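You operate a simulated robot arm through the tools that you are given. There is no shell and no other tool. Be economical: measure what you need, move in short steps, check, and stop when the job is done.

The job below is to be done with a simulated robot arm. You get a single attempt, and the scene is never put back.

## Task
Wipe the old overspray off the board in nest C, then spray it blue.
Fine: use the teal pad and put it back; spray at stop 2 and leave the slider there, one clean coat; leave the valves as set for blue; the other boards stay dry; leave the latch, inserts and screens as they are. What is to be rubbed or washed off counts as gone when no trace of it is left.

The check looks at the end state, three seconds after you hand in, the way a careful person would. Anything else that was tipped, shoved, dropped, spilled or broken makes it a failure.

## Robot
A 6-joint arm with a two-finger gripper, on a carriage that runs on a rail from [-0.001, -1.204] to [0.001, 0.936] (x, y) and turns from -148 to 184 degrees about z. Base frame: it is fixed where the carriage stands at the start and does not move with it; the origin is on the floor, on the carriage's upright axis, x ahead of it, y to its left, z up; the surface under the hand at the start is at about z = 0.905. Lengths are in m, angles in degrees, forces in N, time in s.
Its first joint turns from -115.0 to 115.0 degrees. Places, roughly: blue valve knob of the spray head [0.8, 0.2, 1.1]; latch of the spray head [0.8, 0.3, 1.1]; lever of the spray head [0.9, 0.3, 1.1]; red valve knob of the spray head [0.8, 0.4, 1.1]; slider under the spray head [0.8, -0.1, 0.9]. Payload 3.43 kg.
The TCP is the grasp point between the finger pads, 0.03 m short of the fingertips. In the tool frame z runs along the fingers and y along their closing line. Largest opening 0.104 m; the body of the gripper starts 0.057 m behind the TCP.
Orientation is told as [roll, pitch, yaw] about the base's x, y, z axes, in that order, counted from this pose: with the fingers straight down and closing along the base's y, the tool's x points along the base's -x, its y along +y and its z along -z.

## Interface
- The arm moves only by the tool servo_tool. Its argument "motion" is a list of rows, each an object of numbers (a shift or turn left out is 0, a gripper value left out holds the last): "tx", "ty", "tz": the shift along the tool's x, y, z in m; "rx", "ry", "rz": the turn, a rotation vector about the tool's x, y, z in degrees; "claw": the gripper command, from -1 (shut) to 1 (fully open), values between in proportion. In form: [{"tx": .., "ty": .., "tz": .., "rx": .., "ry": .., "rz": .., "claw": ..}, ...]. A call has 1 to 20 rows; each row shifts and turns the commanded pose from where the row before left it, along the tool's axes as they then stand. Rows are played at 5 a second. More than 0.05 m and 8.6 degrees between two rows, or a gripper value outside its range, and nothing of the call is played. A pose out of reach is approached as far as the arm can. The call stops where the force on the tool passes 40 N (or 10 N more than at its start, if that is more) or the arm is blocked; 0.2 s more then pass. The fingers move at their own pace (about 0.072 m/s each) and stop on an object; they squeeze with about 25 N. The grip force told is the motor's: it shows also when the fingers shut on nothing. Time passes only in rows, and 0.2 s behind the last, so rows that do not move let the fingers close. It gives the time, the measured TCP pose, the force on the tool (base axes), the opening and the grip force at its end, in the units of the frame above (readings bear some noise), with the torque about the TCP (base axes, N m) and any sound that the robot's microphone picked up.
- Cameras (640 x 400 px; columns grow to the right, rows downward): "scene" is now at [0.0195, 0.1635, 1.6418]; the picture's right is [-0.37, -0.93, 0.00], its down [-0.56, 0.22, -0.80] and it looks along [0.74, -0.30, -0.60] (base axes); focal length 287 px, centre (320, 200). "wrist" rides on the gripper at [0.067, 0.018, -0.09] in the tool frame; the picture's right is [-0.25, 0.97, 0.00], its down [-0.73, -0.19, -0.66] and it looks along [-0.64, -0.17, 0.75] (tool axes); focal length 218 px, centre (320, 200). There is no depth. A picture from a camera that has moved, and an enlarged one, comes with that camera's place and axes in the base frame and with its lens.
- capture(camera): a new picture of that camera. It takes no simulated time.
- lift_body(by): slides the trunk up (or, below 0, down) by that many m; the arm and the scene camera ride with it, the base frame stays. It gives what a move gives, with no picture.
- drive_base(legs): drives the robot by 1 to 6 legs, each [ahead, left, turn to the left] in m, m and degrees, along the robot's own axes; the way and the turn of a leg run together, so that a leg with both is an arc; at most 1.5 m and 180 degrees a leg. The arm and the cameras ride along, it lands a little off, and it stops where it bumps. It keeps to its track: a leg is cut to what the track allows. It gives what a move gives.
- turn_head(pan, tilt): turns the head with the scene camera to pan (to the left, within 155 degrees either way) and tilt (down, from -29 to 69), counted from straight ahead of the robot. It gives what a move gives.
- zoom(camera, box): a new picture of the part [left, top, right, bottom] of that camera's present view, enlarged. It takes no simulated time.
- job_done(): hands the job in; it is judged then, once.

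Go step by step. Nothing tells you exact positions but the pictures and the camera data: compare them with the known pose of the tool, close in by small moves and look again before you grip or let go. The budget is 120 turns and 78 pictures, counting those below and the enlarged ones. Unless the task says otherwise, let go and move clear before handing in.

The tools are called after "Emit:" as a command line: name --argument value ..., lists and objects as JSON in quotes. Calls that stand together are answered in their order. servo_tool: Moves the arm, as the interface text tells. Its arguments: {"type":"object","properties":{"motion":{"type":"array","items":{"type":"object","properties":{"tx":{"type":"number"},"ty":{"type":"number"},"tz":{"type":"number"},"rx":{"type":"number"},"ry":{"type":"number"},"rz":{"type":"number"},"claw":{"type":"number"}}}}},"required":["motion"]} The other tools are called the same way: lift_body (by) slides the trunk up or down; drive_base (legs) drives the base; turn_head (pan, tilt) turns the head that bears the scene camera; capture (camera) takes a picture; zoom (camera, box) takes an enlarged picture of a part of a camera's view; job_done () hands the job in.

At the start:

```text
time_s: 0.0
eef_pos: [0.7302, -0.1554, 1.2744]
tcp_rot: [-0.1, 0.0, -0.1]
ft_force: [0.2, -0.3, -0.2]
moment: [-0.04, -0.02, -0.02]
width: 0.1042
gripper_force: 0.1
trunk travel left (down, up): [-0.7, 0.29]
robot x, y, heading: [0.0037, 0.0017, -0.0]
head pan, tilt: [-21.9, 37.0]
```

scene: 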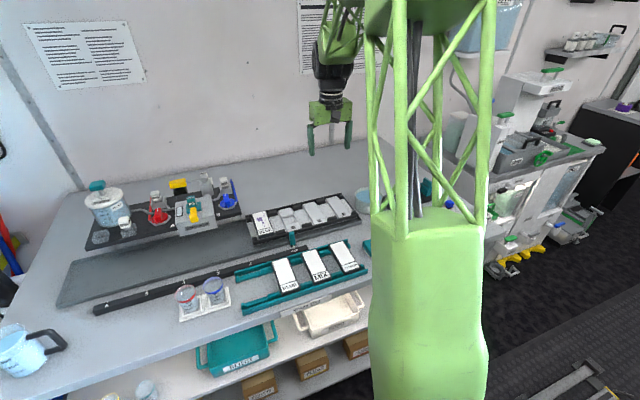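
wrist: 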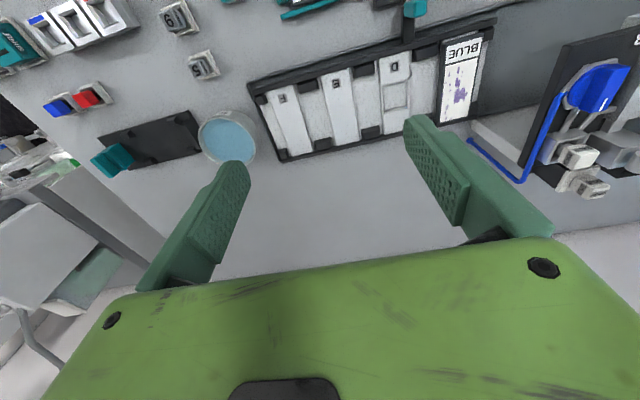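

I see the bench with the spray head, slider tray, and supplies. I'll look closer at each region, including the notices on the wall.

Emit:
zoom --camera "scene" --box '[20, 10, 160, 100]'

Emit:
zoom --camera "scene" --box '[70, 160, 250, 260]'

Emit:
zoom --camera "scene" --box '[220, 170, 380, 310]'

Emit:
zoom --camera "wrist" --box '[0, 0, 640, 200]'

```text
4.44 times, centred on (90, 55) of scene
camera zoom: at [0.0195, 0.1635, 1.6418], right [-0.37, -0.93, 0.0], down [-0.56, 0.22, -0.8], along [0.74, -0.3, -0.6], focal length 1275 px, centre (1342, 844)
```

zoom: 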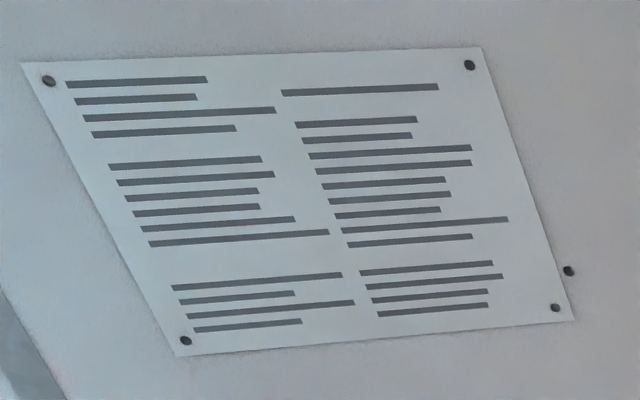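

```text
3.56 times, centred on (160, 210) of scene
camera zoom: at [0.0195, 0.1635, 1.6418], right [-0.37, -0.93, 0.0], down [-0.56, 0.22, -0.8], along [0.74, -0.3, -0.6], focal length 1020 px, centre (889, 164)
```

zoom: 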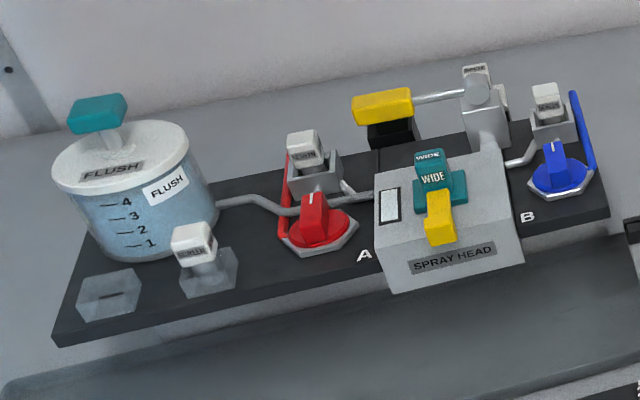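

```text
2.86 times, centred on (300, 240) of scene
camera zoom: at [0.0195, 0.1635, 1.6418], right [-0.37, -0.93, 0.0], down [-0.56, 0.22, -0.8], along [0.74, -0.3, -0.6], focal length 820 px, centre (377, 86)
```

zoom: 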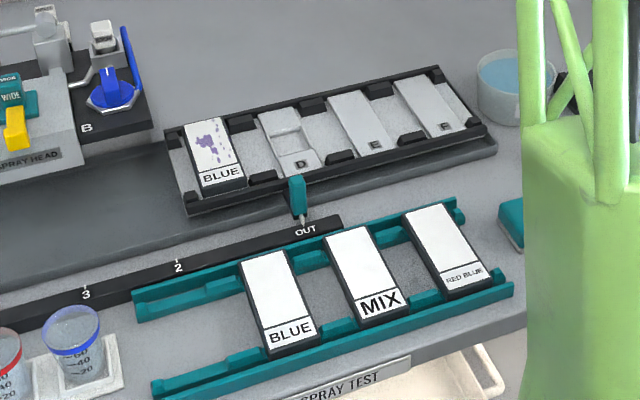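

```text
1.00 times, centred on (320, 100) of wrist (not enlarged: the box is as wide or as high as the picture)
camera zoom: at [0.663, -0.1378, 1.3633], right [0.25, 0.97, 0.0], down [0.73, -0.19, 0.66], along [0.64, -0.17, -0.75], focal length 218 px, centre (320, 300)
```

zoom: 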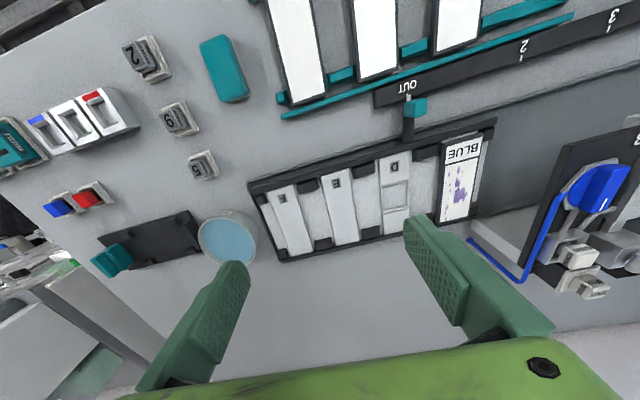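

The tray in front holds a BLUE board with purple marks. I need to read labels and markers closer up.

Emit:
zoom --camera "scene" --box '[240, 185, 370, 255]'

Emit:
zoom --camera "scene" --box '[130, 170, 250, 240]'

Emit:
zoom --camera "scene" --box '[80, 230, 300, 350]'

Emit:
zoom --camera "wrist" --box '[0, 0, 260, 160]'

Emit:
zoom --camera "wrist" --box '[240, 0, 500, 170]'

```text
4.92 times, centred on (305, 220) of scene
camera zoom: at [0.0195, 0.1635, 1.6418], right [-0.37, -0.93, 0.0], down [-0.56, 0.22, -0.8], along [0.74, -0.3, -0.6], focal length 1412 px, centre (394, 102)
```

zoom: 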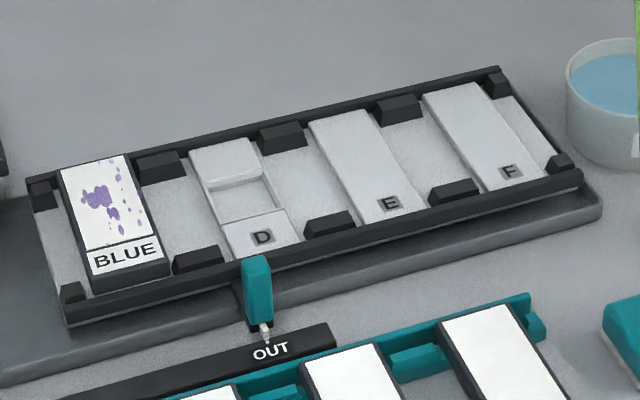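

```text
5.33 times, centred on (190, 205) of scene
camera zoom: at [0.0195, 0.1635, 1.6418], right [-0.37, -0.93, 0.0], down [-0.56, 0.22, -0.8], along [0.74, -0.3, -0.6], focal length 1530 px, centre (1013, 173)
```

zoom: 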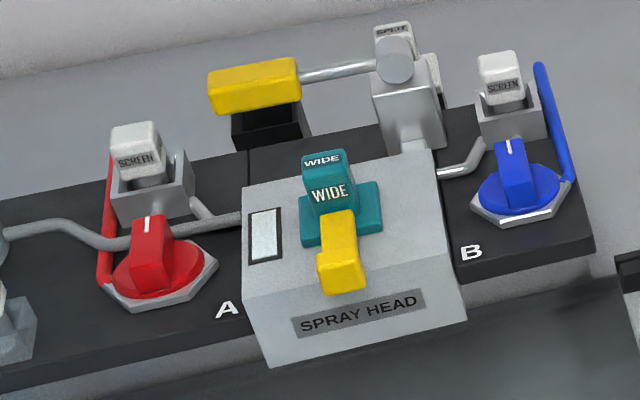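

```text
2.91 times, centred on (190, 290) of scene
camera zoom: at [0.0195, 0.1635, 1.6418], right [-0.37, -0.93, 0.0], down [-0.56, 0.22, -0.8], along [0.74, -0.3, -0.6], focal length 835 px, centre (698, -62)
```

zoom: 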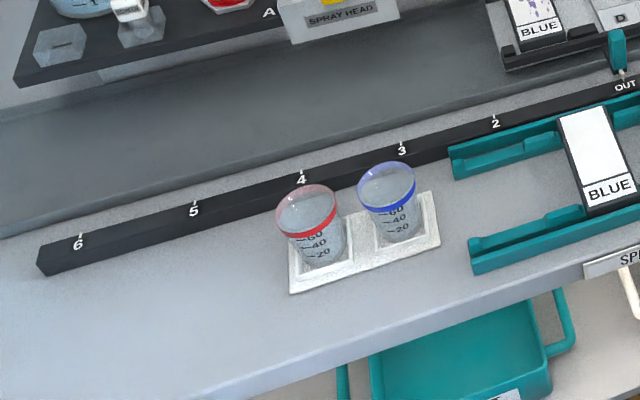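

```text
2.46 times, centred on (130, 80) of wrist
camera zoom: at [0.663, -0.1378, 1.3633], right [0.25, 0.97, 0.0], down [0.73, -0.19, 0.66], along [0.64, -0.17, -0.75], focal length 537 px, centre (788, 495)
```

zoom: 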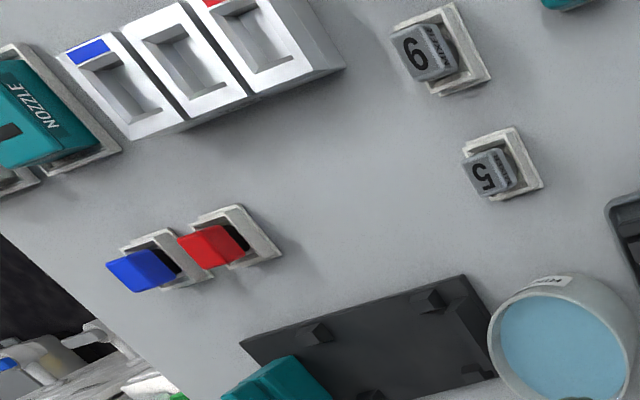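

```text
2.35 times, centred on (370, 85) of wrist
camera zoom: at [0.663, -0.1378, 1.3633], right [0.25, 0.97, 0.0], down [0.73, -0.19, 0.66], along [0.64, -0.17, -0.75], focal length 514 px, centre (202, 471)
```

zoom: 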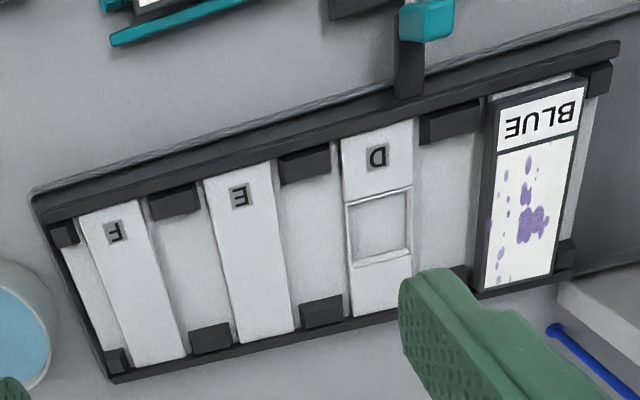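

C is the leftmost nest (BLUE, purple marks), next to D, E, F; pointer is at OUT with stops 2–6 to the left. I'll look to the right at the pad, bowl and blocks.

Emit:
servo_tool --motion '[{"ty": -0.05}, {"ty": -0.05}, {"ty": -0.05}, {"tx": 0.05}, {"tx": 0.05}]'

Emit:
turn_head --pan -40 --tilt 40

Emit:
capture --camera "wrist"

Emit:
capture --camera "scene"

```text
time_s: 1.2
eef_pos: [0.6274, -0.3047, 1.2759]
tcp_rot: [-0.1, 0.1, 0.0]
ft_force: [0.2, 1.0, 0.7]
moment: [-0.03, -0.03, -0.01]
width: 0.1039
gripper_force: 0.0
trunk travel left (down, up): [-0.7, 0.29]
robot x, y, heading: [-0.0004, 0.002, 0.0]
head pan, tilt: [-21.9, 37.0]
```

```text
time_s: 2.0
eef_pos: [0.6283, -0.3063, 1.275]
tcp_rot: [0.0, -0.1, 0.0]
ft_force: [-1.1, 0.6, -0.8]
moment: [0.01, -0.02, -0.04]
width: 0.104
gripper_force: 0.0
trunk travel left (down, up): [-0.7, 0.29]
robot x, y, heading: [-0.0022, -0.0004, -0.0]
head pan, tilt: [-40.0, 40.0]
```

```text
66 pictures are left
camera wrist: at [0.5614, -0.2886, 1.3635], right [0.25, 0.97, 0.0], down [0.73, -0.19, 0.66], along [0.64, -0.17, -0.75], focal length 218 px, centre (320, 200)
```

wrist: 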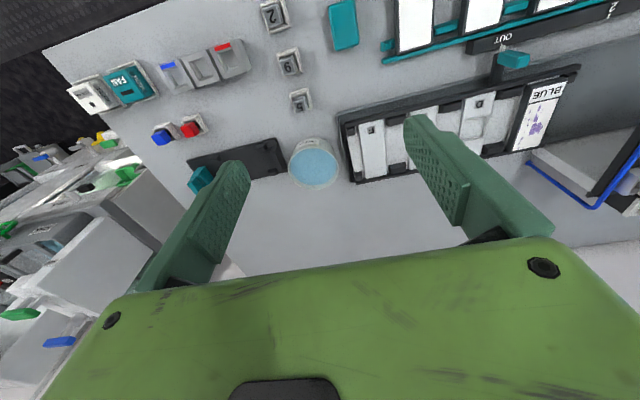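

```text
65 pictures are left
camera scene: at [0.004, 0.1413, 1.6372], right [-0.64, -0.77, 0.0], down [-0.49, 0.41, -0.77], along [0.59, -0.49, -0.64], focal length 287 px, centre (320, 200)
```

scene: 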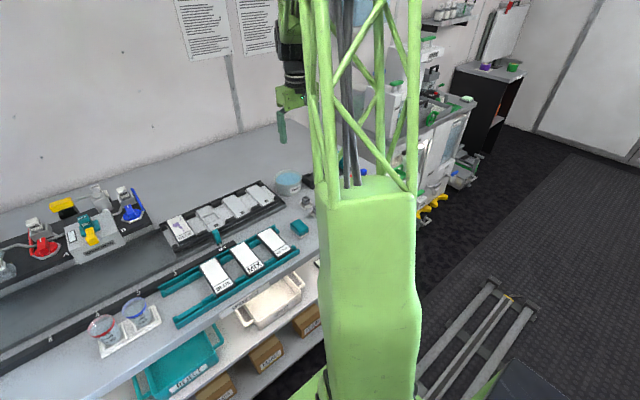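

Emit:
zoom --camera "wrist" --box '[180, 0, 380, 200]'

Emit:
zoom --camera "wrist" --box '[320, 0, 640, 190]'

Emit:
zoom --camera "scene" --box '[150, 160, 330, 290]'

```text
2.00 times, centred on (280, 100) of wrist
camera zoom: at [0.5614, -0.2886, 1.3635], right [0.25, 0.97, 0.0], down [0.73, -0.19, 0.66], along [0.64, -0.17, -0.75], focal length 436 px, centre (400, 400)
```

zoom: 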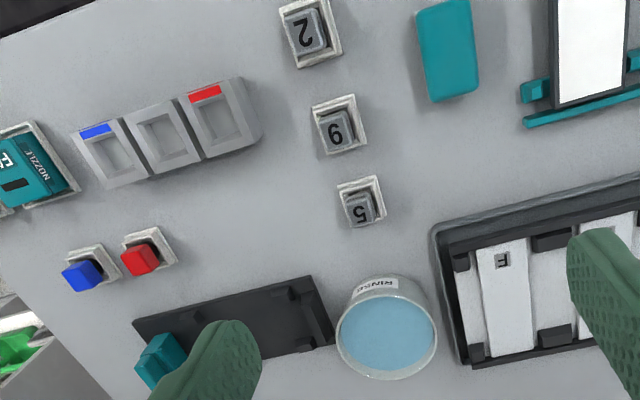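

```text
2.00 times, centred on (480, 95) of wrist
camera zoom: at [0.5614, -0.2886, 1.3635], right [0.25, 0.97, 0.0], down [0.73, -0.19, 0.66], along [0.64, -0.17, -0.75], focal length 436 px, centre (0, 410)
```

zoom: 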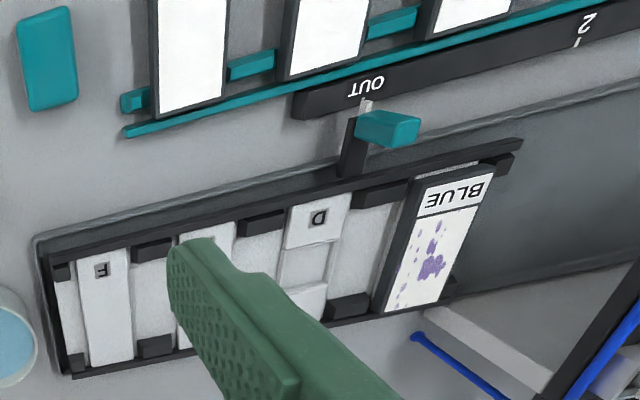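

```text
3.08 times, centred on (240, 225) of scene
camera zoom: at [0.004, 0.1413, 1.6372], right [-0.64, -0.77, 0.0], down [-0.49, 0.41, -0.77], along [0.59, -0.49, -0.64], focal length 883 px, centre (566, 123)
```

zoom: 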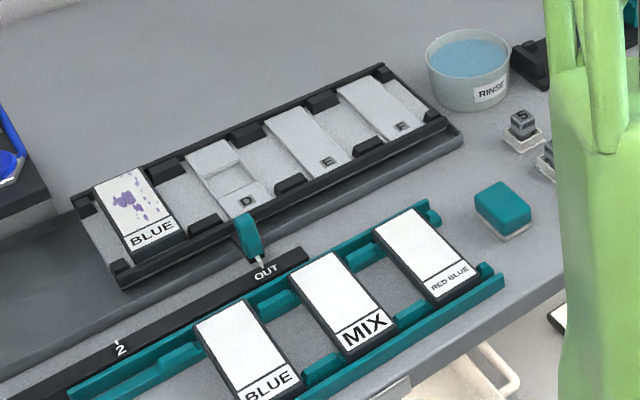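

The pad (teal top, pale underside, about 4×6 cm) is near (0.59, -0.255), board C near (0.83, 0.08). I'll move above the pad and check.

Emit:
servo_tool --motion '[{"tx": 0.039, "ty": 0.03, "tz": 0.04}, {"ty": 0.021, "tz": 0.05}, {"tz": 0.05}, {"tz": 0.05}, {"tz": 0.03}, {}]'

Emit:
capture --camera "wrist"

```text
refused: row 1 steps farther than a row can; nothing moved
```

```text
61 pictures are left
camera wrist: at [0.5614, -0.2886, 1.3635], right [0.25, 0.97, 0.0], down [0.73, -0.19, 0.66], along [0.64, -0.17, -0.75], focal length 218 px, centre (320, 200)
```

wrist: 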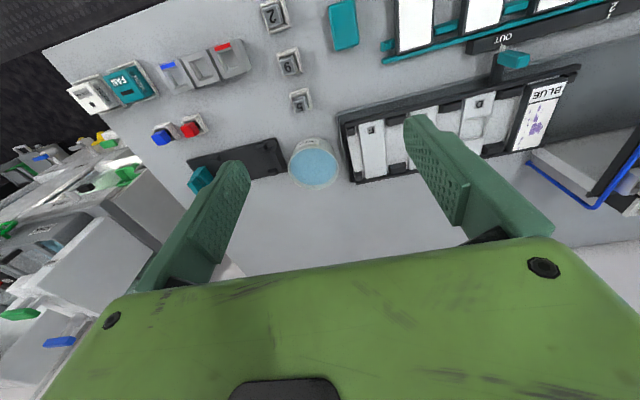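

The step was too big, so nothing moved; I'll split it up.

Emit:
servo_tool --motion '[{"tx": 0.039}, {"ty": 0.048}, {"tz": 0.05}, {"tz": 0.05}, {"tz": 0.05}, {"tz": 0.05}, {"tz": 0.03}, {}]'

Emit:
capture --camera "wrist"

```text
time_s: 3.8
eef_pos: [0.5912, -0.2564, 1.046]
tcp_rot: [0.1, 0.0, -0.1]
ft_force: [-0.5, 0.1, -0.1]
moment: [0.02, -0.01, 0.04]
width: 0.1039
gripper_force: 0.1
trunk travel left (down, up): [-0.7, 0.29]
robot x, y, heading: [0.0003, -0.0044, -0.0]
head pan, tilt: [-40.0, 40.0]
```

```text
60 pictures are left
camera wrist: at [0.5237, -0.2406, 1.1356], right [0.25, 0.97, 0.0], down [0.73, -0.19, 0.66], along [0.64, -0.17, -0.75], focal length 218 px, centre (320, 200)
```

wrist: 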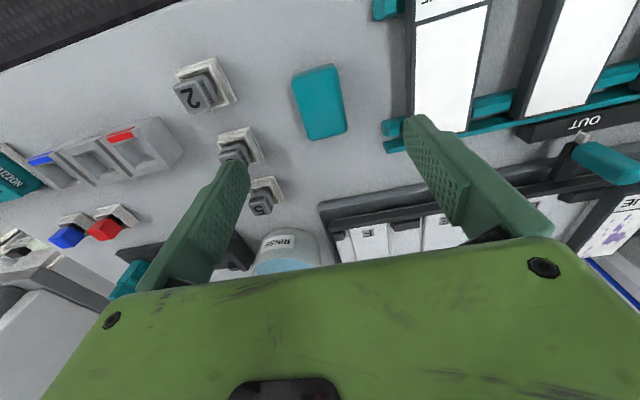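

Pad is directly ahead, centred about (0.587, -0.257); I'll narrow the fingers to clear the rack, descend and grip.

Emit:
servo_tool --motion '[{"claw": 0.3, "tx": 0.004}, {"claw": 0.3}, {"tz": 0.04}, {"tz": 0.04}, {"tz": 0.018}, {"claw": -1}, {}, {}, {}]'

Emit:
capture --camera "wrist"

```text
time_s: 5.8
eef_pos: [0.5853, -0.2582, 0.9448]
tcp_rot: [0.0, -0.1, 0.0]
ft_force: [-0.2, -0.1, -0.3]
moment: [0.03, 0.0, 0.0]
width: 0.0411
gripper_force: 25.1
trunk travel left (down, up): [-0.7, 0.29]
robot x, y, heading: [0.0005, 0.0031, 0.0]
head pan, tilt: [-40.0, 40.0]
```

```text
59 pictures are left
camera wrist: at [0.5182, -0.2404, 1.0345], right [0.25, 0.97, 0.0], down [0.73, -0.19, 0.66], along [0.64, -0.17, -0.75], focal length 218 px, centre (320, 200)
```

wrist: 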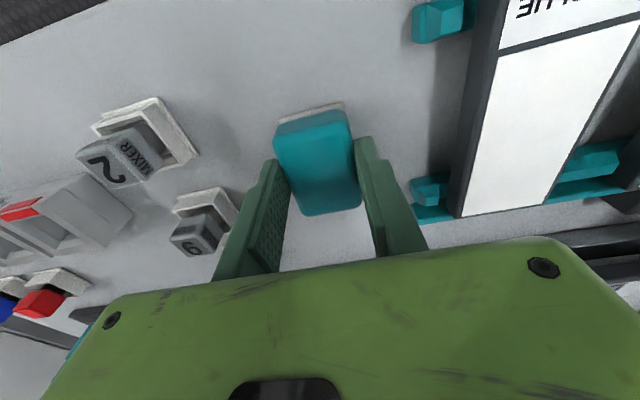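

Pad is held at 0.041 m. I'll lift it and move toward board C, then look.

Emit:
servo_tool --motion '[{"tz": -0.05}, {"tz": -0.05}, {"tz": -0.05}, {"ty": 0.05}, {"ty": 0.05}, {"ty": 0.05}, {"ty": 0.05}, {"ty": 0.05}, {"ty": 0.05}, {"ty": 0.03}, {"tx": -0.05}, {"tx": -0.05}, {"tx": -0.05}, {}]'

Emit:
capture --camera "wrist"

Emit:
capture --camera "scene"

```text
time_s: 8.8
eef_pos: [0.7393, 0.0719, 1.099]
tcp_rot: [0.0, 0.0, 0.1]
ft_force: [0.3, 0.9, -1.8]
moment: [-0.02, 0.03, -0.01]
width: 0.041
gripper_force: 25.0
trunk travel left (down, up): [-0.7, 0.29]
robot x, y, heading: [-0.004, 0.0027, 0.2]
head pan, tilt: [-40.0, 40.0]
```

```text
58 pictures are left
camera wrist: at [0.6719, 0.0888, 1.1875], right [0.25, 0.97, 0.0], down [0.73, -0.19, 0.66], along [0.64, -0.17, -0.75], focal length 218 px, centre (320, 200)
```

wrist: 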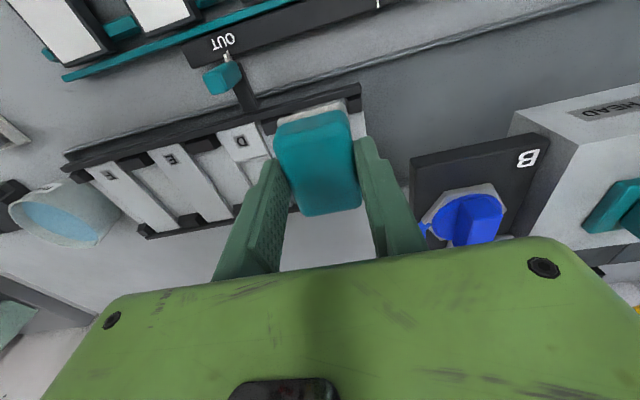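

```text
57 pictures are left
camera scene: at [0.005, 0.1414, 1.6373], right [-0.64, -0.77, 0.0], down [-0.49, 0.41, -0.77], along [0.59, -0.49, -0.64], focal length 287 px, centre (320, 200)
```

scene: 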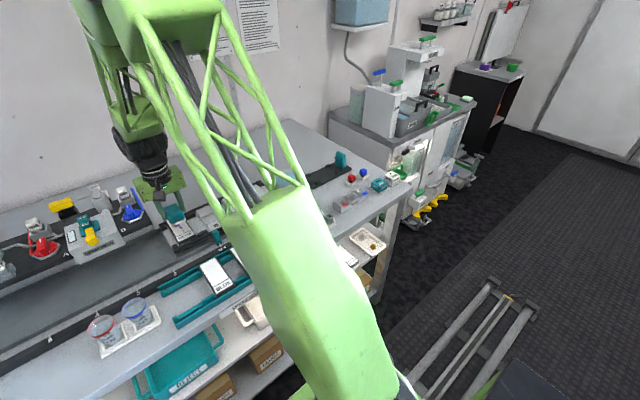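

The pad blocks the board; I'll shift sideways for a clean, closer fix of the board.

Emit:
servo_tool --motion '[{"ty": -0.05}, {"ty": -0.05}, {"tx": 0.04}, {}, {}]'

Emit:
zoom --camera "wrist" --box '[160, 0, 480, 200]'

```text
time_s: 10.0
eef_pos: [0.698, -0.0254, 1.0961]
tcp_rot: [0.0, 0.0, 0.0]
ft_force: [-0.4, 0.1, -0.8]
moment: [-0.03, 0.0, 0.02]
width: 0.0409
gripper_force: 25.2
trunk travel left (down, up): [-0.7, 0.29]
robot x, y, heading: [0.0023, 0.0021, 0.1]
head pan, tilt: [-40.0, 40.0]
```

```text
2.00 times, centred on (320, 100) of wrist
camera zoom: at [0.6304, -0.0084, 1.1858], right [0.25, 0.97, 0.0], down [0.73, -0.19, 0.66], along [0.64, -0.17, -0.75], focal length 436 px, centre (320, 400)
```

zoom: 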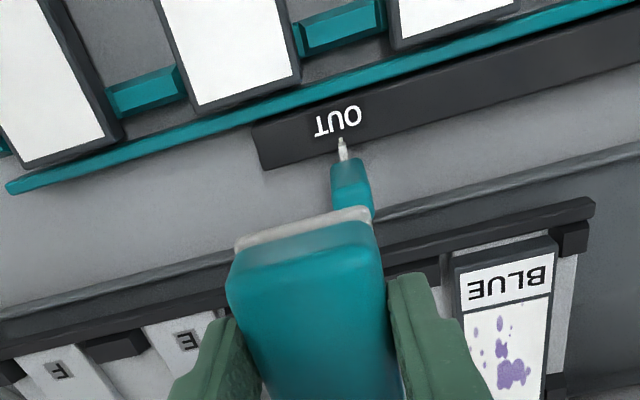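

Board C's top is at about z 0.955, x 0.754–0.87, y 0.04–0.09, so contact should come near TCP z 0.995. I'll go over it and lower gently.

Emit:
servo_tool --motion '[{"ty": 0.045}, {"ty": 0.0455}, {"tx": -0.05}, {"tx": -0.05}, {"tx": -0.03}, {}, {"tz": 0.04}, {"tz": 0.03}, {"tz": 0.01}, {}]'

Emit:
capture --camera "wrist"

```text
time_s: 12.2
eef_pos: [0.8276, 0.0621, 1.0209]
tcp_rot: [0.1, 0.0, 0.0]
ft_force: [0.6, -0.1, 0.2]
moment: [0.02, -0.01, -0.01]
width: 0.0412
gripper_force: 25.0
trunk travel left (down, up): [-0.7, 0.29]
robot x, y, heading: [-0.0004, -0.0009, -0.3]
head pan, tilt: [-40.0, 40.0]
```

```text
55 pictures are left
camera wrist: at [0.7603, 0.0798, 1.1085], right [0.25, 0.97, 0.0], down [0.73, -0.19, 0.66], along [0.64, -0.17, -0.75], focal length 218 px, centre (320, 200)
```

wrist: 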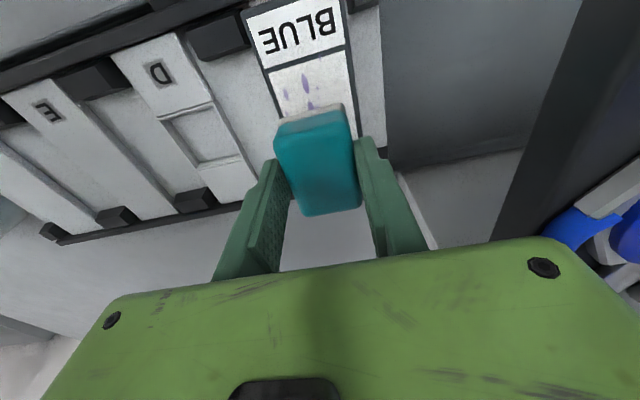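

Emit:
servo_tool --motion '[{"tz": 0.01}, {"tz": 0.006}, {"tz": 0.004}, {"tz": 0.003}, {}]'

```text
time_s: 13.4
eef_pos: [0.826, 0.0649, 0.9955]
tcp_rot: [0.0, -0.2, 0.0]
ft_force: [3.9, -1.0, 19.9]
moment: [-0.05, -0.09, 0.01]
width: 0.0411
gripper_force: 24.5
trunk travel left (down, up): [-0.7, 0.29]
robot x, y, heading: [-0.0024, -0.0002, -0.4]
head pan, tilt: [-40.0, 40.0]
```

Contact at ~20 N. I'll rub along x in short strokes.

Emit:
servo_tool --motion '[{"tz": -0.001}, {"tx": -0.01}, {"tx": -0.01}, {"tx": 0.01}, {"tx": 0.01}, {"tx": 0.01}, {"tx": 0.01}, {"tx": -0.01}, {"tx": -0.01}, {"tx": -0.01}, {"tx": -0.01}, {"tx": 0.01}, {"tx": 0.01}, {"tx": 0.01}, {"tx": 0.01}, {"tz": -0.03}, {}]'

Emit:
servo_tool --motion '[{"tz": -0.04}, {"tx": 0.05}, {"tx": 0.05}, {"ty": -0.05}, {"ty": -0.05}, {}]'

Emit:
zoom --camera "wrist" --box '[240, 0, 560, 200]'

```text
time_s: 17.0
eef_pos: [0.8078, 0.0668, 1.027]
tcp_rot: [0.0, 0.0, 0.0]
ft_force: [-0.6, -0.1, -0.5]
moment: [-0.02, -0.02, 0.0]
width: 0.0409
gripper_force: 24.9
trunk travel left (down, up): [-0.7, 0.29]
robot x, y, heading: [0.0028, 0.0009, -0.0]
head pan, tilt: [-40.0, 40.0]
```

```text
time_s: 18.4
eef_pos: [0.7064, -0.0375, 1.0617]
tcp_rot: [0.1, 0.0, 0.0]
ft_force: [0.4, -0.2, -0.1]
moment: [0.02, -0.02, 0.01]
width: 0.0411
gripper_force: 24.8
trunk travel left (down, up): [-0.7, 0.29]
robot x, y, heading: [0.0005, -0.0003, 0.3]
head pan, tilt: [-40.0, 40.0]
```

```text
2.00 times, centred on (400, 100) of wrist
camera zoom: at [0.639, -0.019, 1.1508], right [0.25, 0.97, 0.0], down [0.73, -0.19, 0.66], along [0.64, -0.17, -0.75], focal length 436 px, centre (160, 400)
```

zoom: 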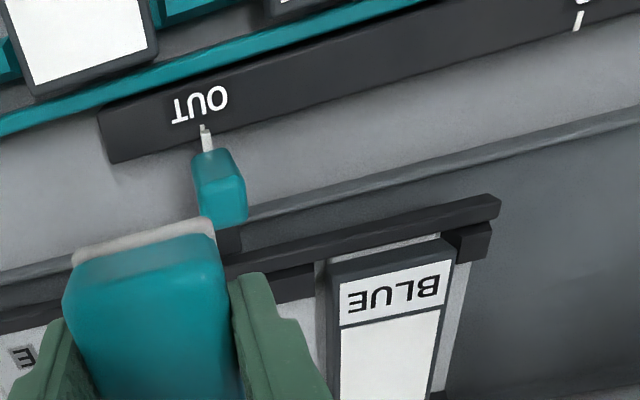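

The visible part is already clean dry. I'll check the whole board.

Emit:
servo_tool --motion '[{"tz": -0.05}, {"tz": -0.05}, {"ty": -0.03}, {}]'

Emit:
zoom --camera "wrist" --box '[360, 60, 520, 160]'

```text
time_s: 19.4
eef_pos: [0.7089, -0.0698, 1.1649]
tcp_rot: [0.1, 0.1, -0.1]
ft_force: [0.4, -0.1, -0.7]
moment: [0.03, 0.0, 0.0]
width: 0.0407
gripper_force: 25.0
trunk travel left (down, up): [-0.7, 0.29]
robot x, y, heading: [0.0019, -0.0039, -0.2]
head pan, tilt: [-40.0, 40.0]
```

```text
4.00 times, centred on (440, 110) of wrist
camera zoom: at [0.642, -0.0518, 1.2532], right [0.25, 0.97, 0.0], down [0.73, -0.19, 0.66], along [0.63, -0.17, -0.75], focal length 873 px, centre (-160, 560)
```

zoom: 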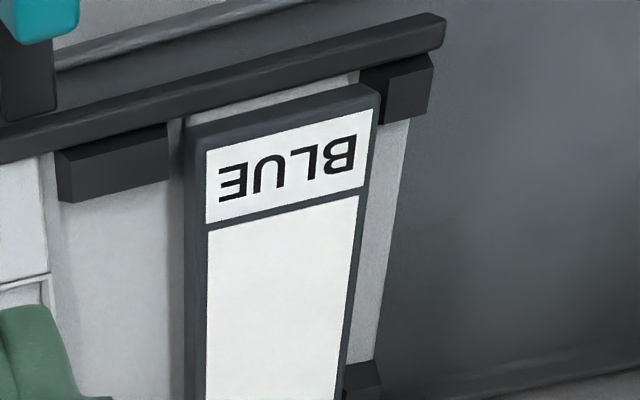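

Emit:
zoom --camera "wrist" --box '[360, 100, 520, 200]'

Emit:
zoom --camera "scene" --box '[150, 200, 250, 260]'

```text
4.00 times, centred on (440, 150) of wrist
camera zoom: at [0.642, -0.0518, 1.2532], right [0.25, 0.97, 0.0], down [0.73, -0.19, 0.66], along [0.63, -0.17, -0.75], focal length 873 px, centre (-160, 400)
```

zoom: 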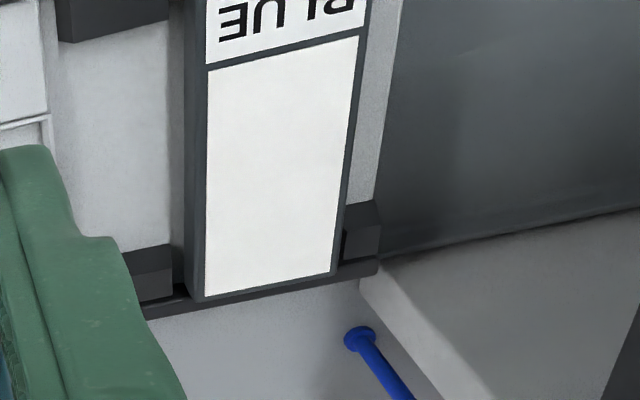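

```text
6.40 times, centred on (200, 230) of scene
camera zoom: at [0.0047, 0.141, 1.6373], right [-0.64, -0.77, 0.0], down [-0.49, 0.41, -0.77], along [0.59, -0.49, -0.64], focal length 1836 px, centre (1088, 8)
```

zoom: 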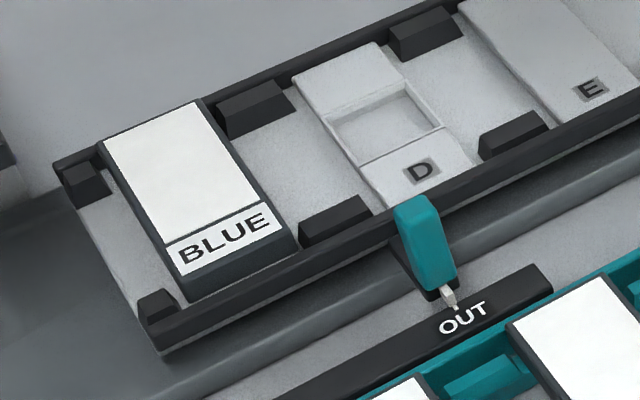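

The board is spotless. Now back with the pad to where it stood.

Emit:
servo_tool --motion '[{"ty": -0.05}, {"ty": -0.05}, {"ty": -0.05}, {"ty": -0.0405}, {"tx": 0.04}, {"tx": 0.04}, {"tx": 0.04}, {}, {"tz": 0.05}, {"tz": 0.05}, {"tz": 0.05}, {"tz": 0.04}, {"tz": 0.02}, {"tz": 0.007}, {}]'

Emit:
capture --camera "wrist"

```text
time_s: 22.6
eef_pos: [0.5863, -0.2559, 0.9478]
tcp_rot: [0.0, 0.1, 0.0]
ft_force: [0.1, 0.3, 0.2]
moment: [0.03, 0.0, -0.02]
width: 0.041
gripper_force: 24.7
trunk travel left (down, up): [-0.7, 0.29]
robot x, y, heading: [-0.0038, -0.0009, 0.1]
head pan, tilt: [-40.0, 40.0]
```

```text
50 pictures are left
camera wrist: at [0.5201, -0.2388, 1.037], right [0.25, 0.97, 0.0], down [0.73, -0.19, 0.66], along [0.64, -0.17, -0.75], focal length 218 px, centre (320, 200)
```

wrist: 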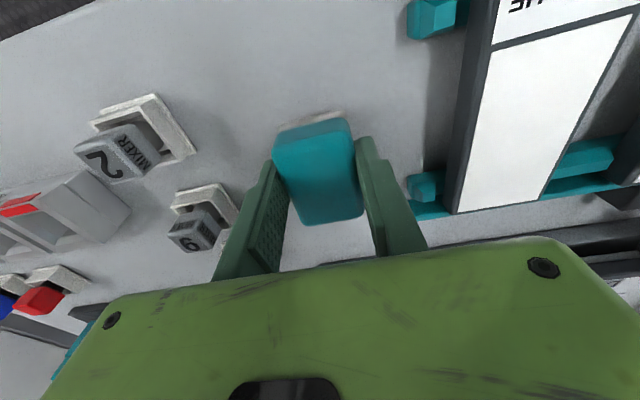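

Emit:
servo_tool --motion '[{"tz": 0.001}, {"tz": 0.001}, {}]'

```text
time_s: 23.4
eef_pos: [0.588, -0.2552, 0.9455]
tcp_rot: [0.0, 0.0, 0.1]
ft_force: [-0.2, -0.7, -0.4]
moment: [-0.02, 0.02, -0.01]
width: 0.0409
gripper_force: 25.3
trunk travel left (down, up): [-0.7, 0.29]
robot x, y, heading: [-0.0011, 0.0033, -0.0]
head pan, tilt: [-40.0, 40.0]
```

Emit:
servo_tool --motion '[{"tz": 0.001}, {"tz": 0.001}, {"tz": 0.001}, {}]'

```text
time_s: 24.4
eef_pos: [0.5862, -0.2571, 0.9428]
tcp_rot: [0.0, 0.0, -0.1]
ft_force: [0.6, 0.2, -1.6]
moment: [-0.02, 0.03, 0.01]
width: 0.041
gripper_force: 25.2
trunk travel left (down, up): [-0.7, 0.29]
robot x, y, heading: [0.0006, 0.0021, -0.3]
head pan, tilt: [-40.0, 40.0]
```

Emit:
servo_tool --motion '[{"tz": 0.001}, {"tz": 0.001}, {"tz": 0.001}, {"tz": 0.001}, {}]'

```text
time_s: 25.6
eef_pos: [0.5866, -0.2575, 0.9383]
tcp_rot: [0.0, 0.0, 0.0]
ft_force: [0.7, -0.5, -0.9]
moment: [-0.02, 0.01, -0.01]
width: 0.041
gripper_force: 24.8
trunk travel left (down, up): [-0.7, 0.29]
robot x, y, heading: [-0.0033, -0.0033, -0.0]
head pan, tilt: [-40.0, 40.0]
```

Emit:
zoom --camera "wrist" --box '[220, 80, 460, 260]'

```text
2.22 times, centred on (340, 170) of wrist
camera zoom: at [0.5197, -0.2401, 1.027], right [0.25, 0.97, 0.0], down [0.73, -0.19, 0.66], along [0.64, -0.17, -0.75], focal length 485 px, centre (276, 267)
```

zoom: 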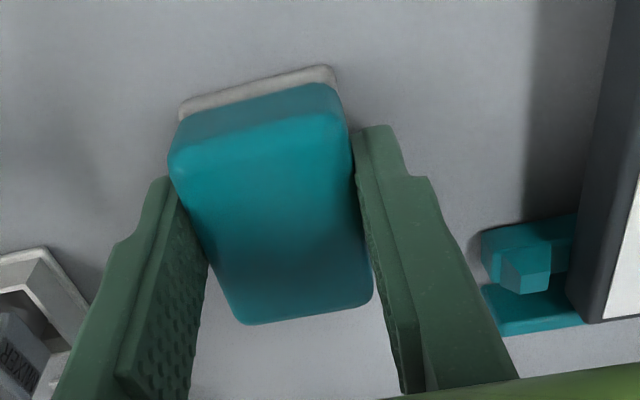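

The pad is within a couple of mm of the bench. One tiny step more, then release.

Emit:
servo_tool --motion '[{"tz": 0.001}, {}, {"claw": -0.1}, {"claw": 0.3}, {}, {}, {"tz": -0.03}, {"tz": -0.05}, {"tz": -0.05}, {"tz": -0.05}, {}]'

Emit:
capture --camera "wrist"

```text
time_s: 28.0
eef_pos: [0.5845, -0.2558, 1.114]
tcp_rot: [0.0, -0.1, 0.1]
ft_force: [0.5, 0.4, 0.8]
moment: [0.01, 0.0, 0.03]
width: 0.0676
gripper_force: 0.2
trunk travel left (down, up): [-0.7, 0.29]
robot x, y, heading: [0.0008, -0.0004, -0.1]
head pan, tilt: [-40.0, 40.0]
```

```text
48 pictures are left
camera wrist: at [0.5182, -0.2391, 1.2026], right [0.25, 0.97, 0.0], down [0.73, -0.19, 0.66], along [0.64, -0.17, -0.75], focal length 218 px, centre (320, 200)
```

wrist: 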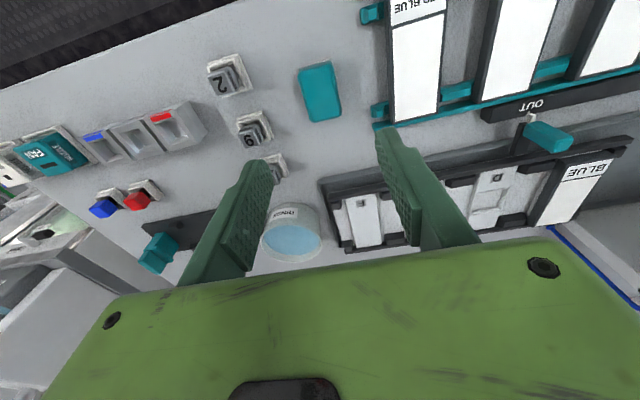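

Pad is back at its place. Next the slider: the teal knob seems near (0.695, -0.008). I'll inspect its shape.

Emit:
servo_tool --motion '[{"ty": 0.05}, {"ty": 0.05}, {"ty": 0.05}, {"ty": 0.05}, {"ty": 0.048}, {"tx": -0.04}, {"tx": -0.04, "claw": 0.0}, {}]'

Emit:
zoom --camera "wrist" --box '[240, 40, 400, 160]'

Emit:
zoom --camera "scene" --box '[170, 200, 270, 260]'

```text
time_s: 29.8
eef_pos: [0.6654, -0.0094, 1.1161]
tcp_rot: [0.0, 0.0, -0.1]
ft_force: [0.0, 0.1, -0.3]
moment: [0.02, 0.04, 0.0]
width: 0.0519
gripper_force: 0.0
trunk travel left (down, up): [-0.7, 0.29]
robot x, y, heading: [0.0018, 0.0039, -0.1]
head pan, tilt: [-40.0, 40.0]
```

```text
3.33 times, centred on (320, 100) of wrist
camera zoom: at [0.5996, 0.009, 1.2045], right [0.25, 0.97, 0.0], down [0.73, -0.19, 0.66], along [0.64, -0.17, -0.75], focal length 728 px, centre (320, 533)
```

zoom: 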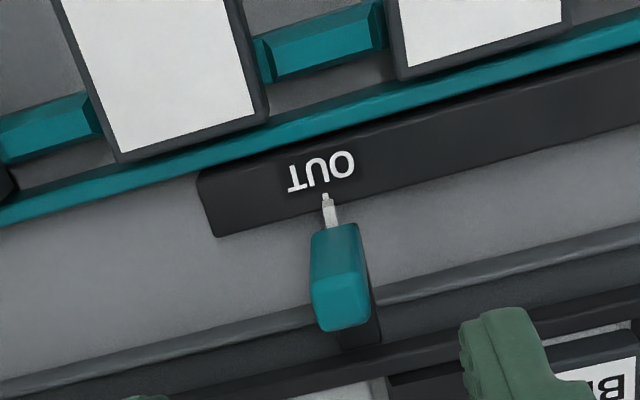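

```text
6.40 times, centred on (220, 230) of scene
camera zoom: at [0.0049, 0.1414, 1.6373], right [-0.64, -0.77, 0.0], down [-0.49, 0.41, -0.77], along [0.59, -0.49, -0.64], focal length 1836 px, centre (960, 8)
```

zoom: 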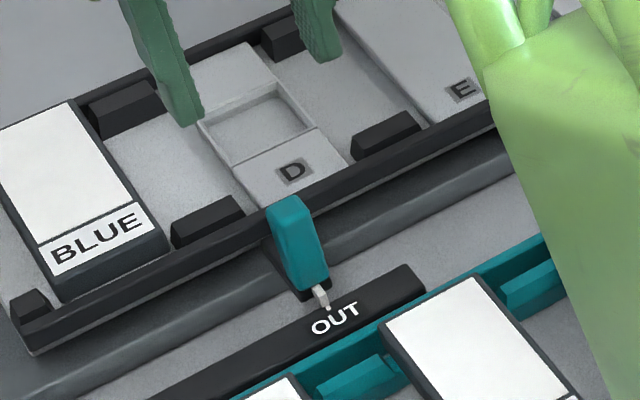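

Knob: top z≈0.99, at about (0.692, -0.006). I'll descend and grip it.

Emit:
servo_tool --motion '[{"tx": -0.027, "ty": 0.002}, {"tz": 0.05}, {"tz": 0.05}, {"tz": 0.038}, {}, {"claw": -1}, {}, {}, {}]'

Emit:
capture --camera "wrist"

```text
time_s: 31.8
eef_pos: [0.6939, -0.0053, 0.9787]
tcp_rot: [-0.1, -0.1, 0.0]
ft_force: [-0.9, -3.2, -11.1]
moment: [-0.03, -1.26, -0.12]
width: 0.0175
gripper_force: 44.9
trunk travel left (down, up): [-0.7, 0.29]
robot x, y, heading: [-0.0008, -0.0008, -0.1]
head pan, tilt: [-40.0, 40.0]
```

```text
45 pictures are left
camera wrist: at [0.6269, 0.011, 1.0676], right [0.25, 0.97, 0.0], down [0.73, -0.19, 0.66], along [0.64, -0.17, -0.75], focal length 218 px, centre (320, 200)
```

wrist: 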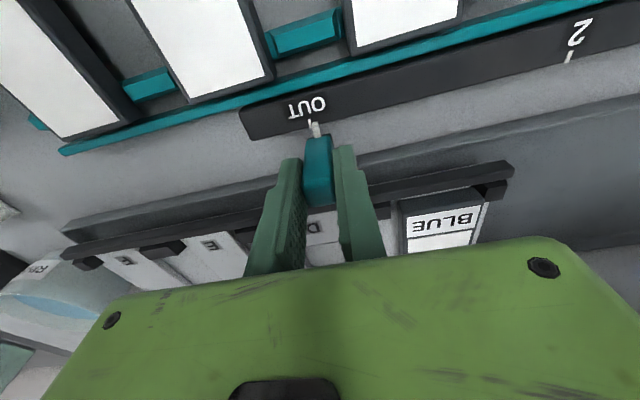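

Knob gripped at 0.0175. I'll slide toward +y slowly.

Emit:
servo_tool --motion '[{"ty": 0.008}, {"ty": 0.01}, {"ty": 0.012}, {"ty": 0.015}, {}]'

Emit:
capture --camera "wrist"

```text
time_s: 33.0
eef_pos: [0.6943, 0.0376, 0.9794]
tcp_rot: [0.0, 0.0, -0.1]
ft_force: [-9.5, 1.8, -22.8]
moment: [0.08, -0.55, -0.05]
width: 0.0176
gripper_force: 45.6
trunk travel left (down, up): [-0.7, 0.29]
robot x, y, heading: [-0.0044, -0.0015, -0.1]
head pan, tilt: [-40.0, 40.0]
```

```text
44 pictures are left
camera wrist: at [0.6271, 0.0552, 1.0678], right [0.25, 0.97, 0.0], down [0.73, -0.19, 0.66], along [0.63, -0.17, -0.76], focal length 218 px, centre (320, 200)
```

wrist: 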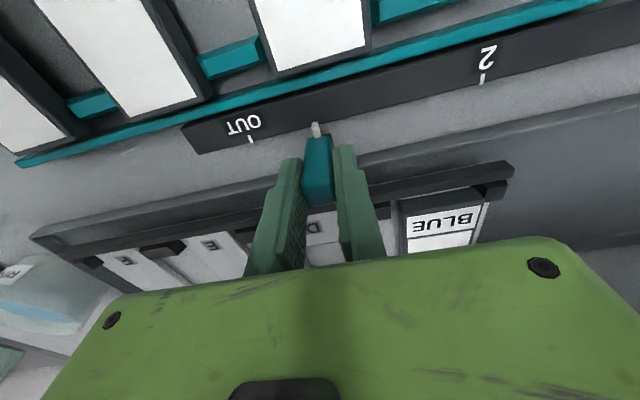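

It slides smoothly; stop 2 lies about 0.10 m further. Continuing most of the way.

Emit:
servo_tool --motion '[{"tz": 0.001, "tx": 0.001, "ty": 0.01}, {"ty": 0.015}, {"ty": 0.015}, {"ty": 0.015}, {"ty": 0.015}, {"ty": 0.01}, {}]'

Emit:
capture --camera "wrist"

```text
time_s: 34.6
eef_pos: [0.6931, 0.1191, 0.9797]
tcp_rot: [0.0, -0.1, 0.0]
ft_force: [16.0, 1.2, 3.9]
moment: [0.0, -1.41, -0.12]
width: 0.0179
gripper_force: 45.0
trunk travel left (down, up): [-0.7, 0.29]
robot x, y, heading: [-0.0041, 0.0033, -0.2]
head pan, tilt: [-40.0, 40.0]
```

```text
43 pictures are left
camera wrist: at [0.6268, 0.136, 1.0676], right [0.25, 0.97, 0.0], down [0.73, -0.19, 0.66], along [0.64, -0.17, -0.75], focal length 218 px, centre (320, 200)
```

wrist: 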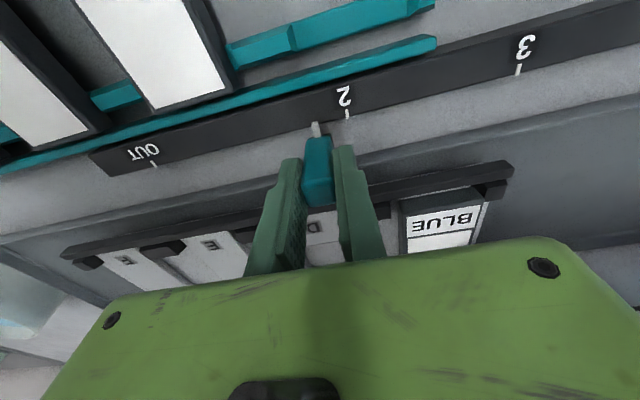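

Emit:
servo_tool --motion '[{"ty": 0.01}, {"ty": 0.008}, {"ty": 0.004}, {}]'

Emit:
zoom --camera "wrist" --box '[240, 60, 400, 160]'

```text
time_s: 35.6
eef_pos: [0.6941, 0.1405, 0.9795]
tcp_rot: [0.0, -0.1, 0.0]
ft_force: [20.9, 0.4, 28.0]
moment: [-0.05, 0.08, -0.04]
width: 0.0177
gripper_force: 45.2
trunk travel left (down, up): [-0.7, 0.29]
robot x, y, heading: [-0.0013, -0.0013, 0.0]
head pan, tilt: [-40.0, 40.0]
```

```text
4.00 times, centred on (320, 110) of wrist
camera zoom: at [0.6266, 0.1574, 1.0674], right [0.25, 0.97, 0.0], down [0.73, -0.19, 0.66], along [0.64, -0.17, -0.75], focal length 873 px, centre (320, 560)
```

zoom: 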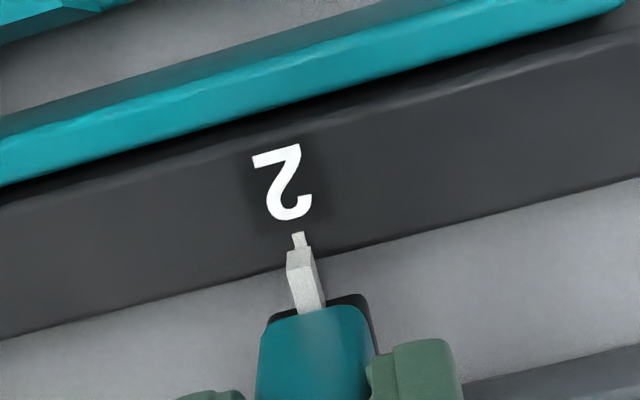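

Pointer lines up with the 2 tick. Releasing.

Emit:
servo_tool --motion '[{"tz": -0.001}, {"claw": -0.4}, {"claw": 0.0}, {}, {}]'

Emit:
zoom --camera "wrist" --box '[240, 60, 400, 160]'

```text
time_s: 36.8
eef_pos: [0.6937, 0.1414, 0.978]
tcp_rot: [-0.1, 0.0, -0.1]
ft_force: [0.5, -0.3, 1.0]
moment: [-0.01, 0.0, 0.0]
width: 0.052
gripper_force: 0.1
trunk travel left (down, up): [-0.7, 0.29]
robot x, y, heading: [0.0, -0.001, 0.1]
head pan, tilt: [-40.0, 40.0]
```

```text
4.00 times, centred on (320, 110) of wrist
camera zoom: at [0.626, 0.1572, 1.0678], right [0.25, 0.97, 0.0], down [0.73, -0.19, 0.66], along [0.64, -0.17, -0.75], focal length 873 px, centre (320, 560)
```

zoom: 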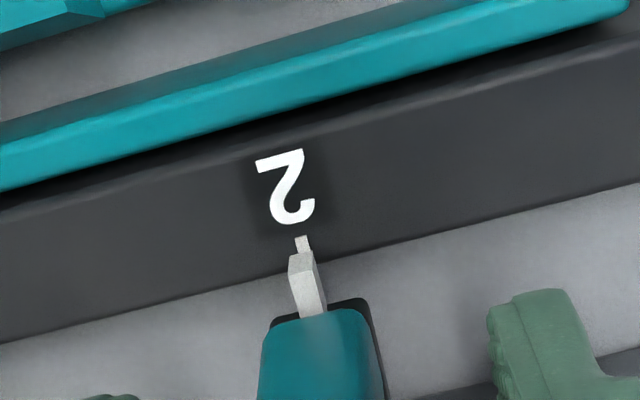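

Slider is at stop 2. Now I'll retreat upward and look at the spray head and its valves.

Emit:
servo_tool --motion '[{"tz": -0.05}, {"tz": -0.05}, {"tz": -0.05}, {"tz": -0.05}, {"tz": -0.05}, {"tz": -0.05}, {"tx": 0.05}, {"ty": -0.05}, {"ty": -0.05}, {"ty": -0.05}, {"claw": -0.2}]'

Emit:
turn_head --pan 5 --tilt 36

Emit:
capture --camera "scene"

Emit:
capture --camera "wrist"

```text
time_s: 39.2
eef_pos: [0.6414, -0.0124, 1.2814]
tcp_rot: [0.1, 0.0, 0.0]
ft_force: [-0.2, -0.1, 0.5]
moment: [0.03, -0.02, 0.0]
width: 0.0414
gripper_force: 0.0
trunk travel left (down, up): [-0.7, 0.29]
robot x, y, heading: [-0.0021, 0.0007, -0.0]
head pan, tilt: [-40.0, 40.0]
```

```text
time_s: 40.3
eef_pos: [0.6425, -0.0128, 1.2806]
tcp_rot: [0.0, 0.1, 0.1]
ft_force: [-0.4, -0.4, 0.6]
moment: [-0.04, 0.02, 0.04]
width: 0.0418
gripper_force: 0.0
trunk travel left (down, up): [-0.7, 0.29]
robot x, y, heading: [0.0025, -0.0, 0.1]
head pan, tilt: [5.0, 36.0]
```

```text
40 pictures are left
camera scene: at [0.0261, 0.2036, 1.6433], right [0.09, -1.0, 0.0], down [-0.59, -0.05, -0.81], along [0.81, 0.07, -0.59], focal length 287 px, centre (320, 200)
```

scene: 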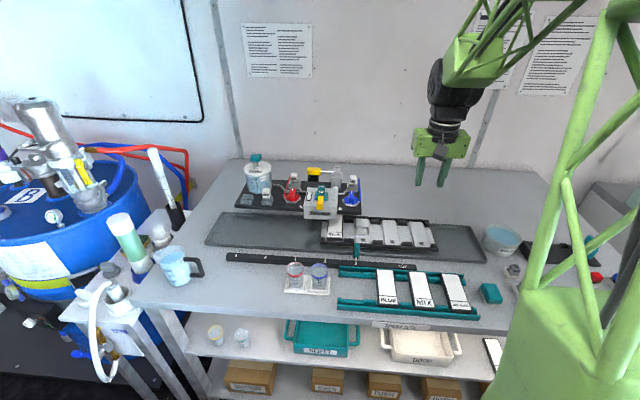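

```text
39 pictures are left
camera wrist: at [0.5752, 0.0047, 1.37], right [0.25, 0.97, 0.0], down [0.73, -0.19, 0.66], along [0.64, -0.17, -0.75], focal length 218 px, centre (320, 200)
```

wrist: 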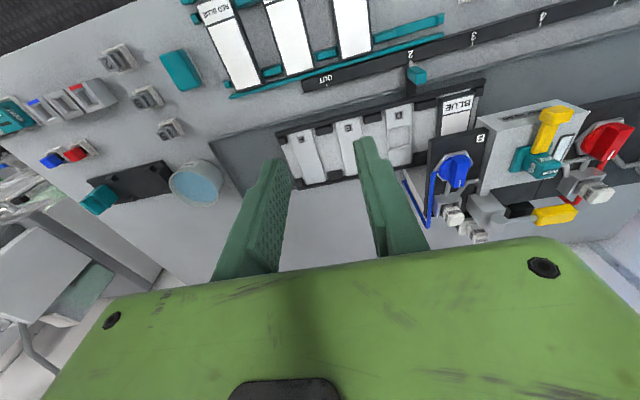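

Emit:
zoom --camera "scene" --box '[230, 145, 380, 240]'

Emit:
zoom --camera "wrist" --box '[400, 70, 640, 250]'

```text
4.21 times, centred on (305, 192) of scene
camera zoom: at [0.0261, 0.2036, 1.6433], right [0.09, -1.0, 0.0], down [-0.59, -0.05, -0.81], along [0.81, 0.07, -0.59], focal length 1208 px, centre (383, 232)
```

zoom: 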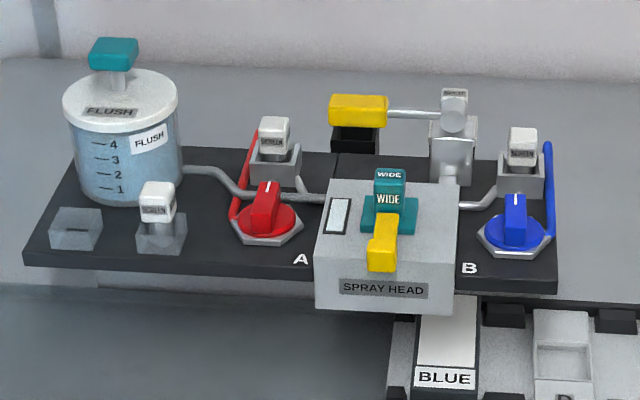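

```text
2.22 times, centred on (520, 160) of wrist
camera zoom: at [0.5752, 0.0047, 1.37], right [0.25, 0.97, 0.0], down [0.73, -0.19, 0.66], along [0.64, -0.17, -0.75], focal length 485 px, centre (-124, 289)
```

zoom: 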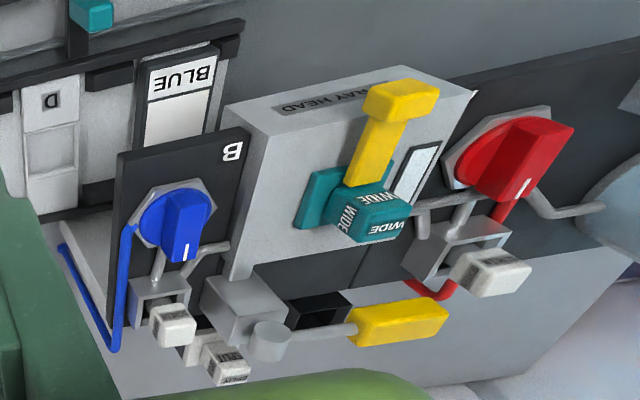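

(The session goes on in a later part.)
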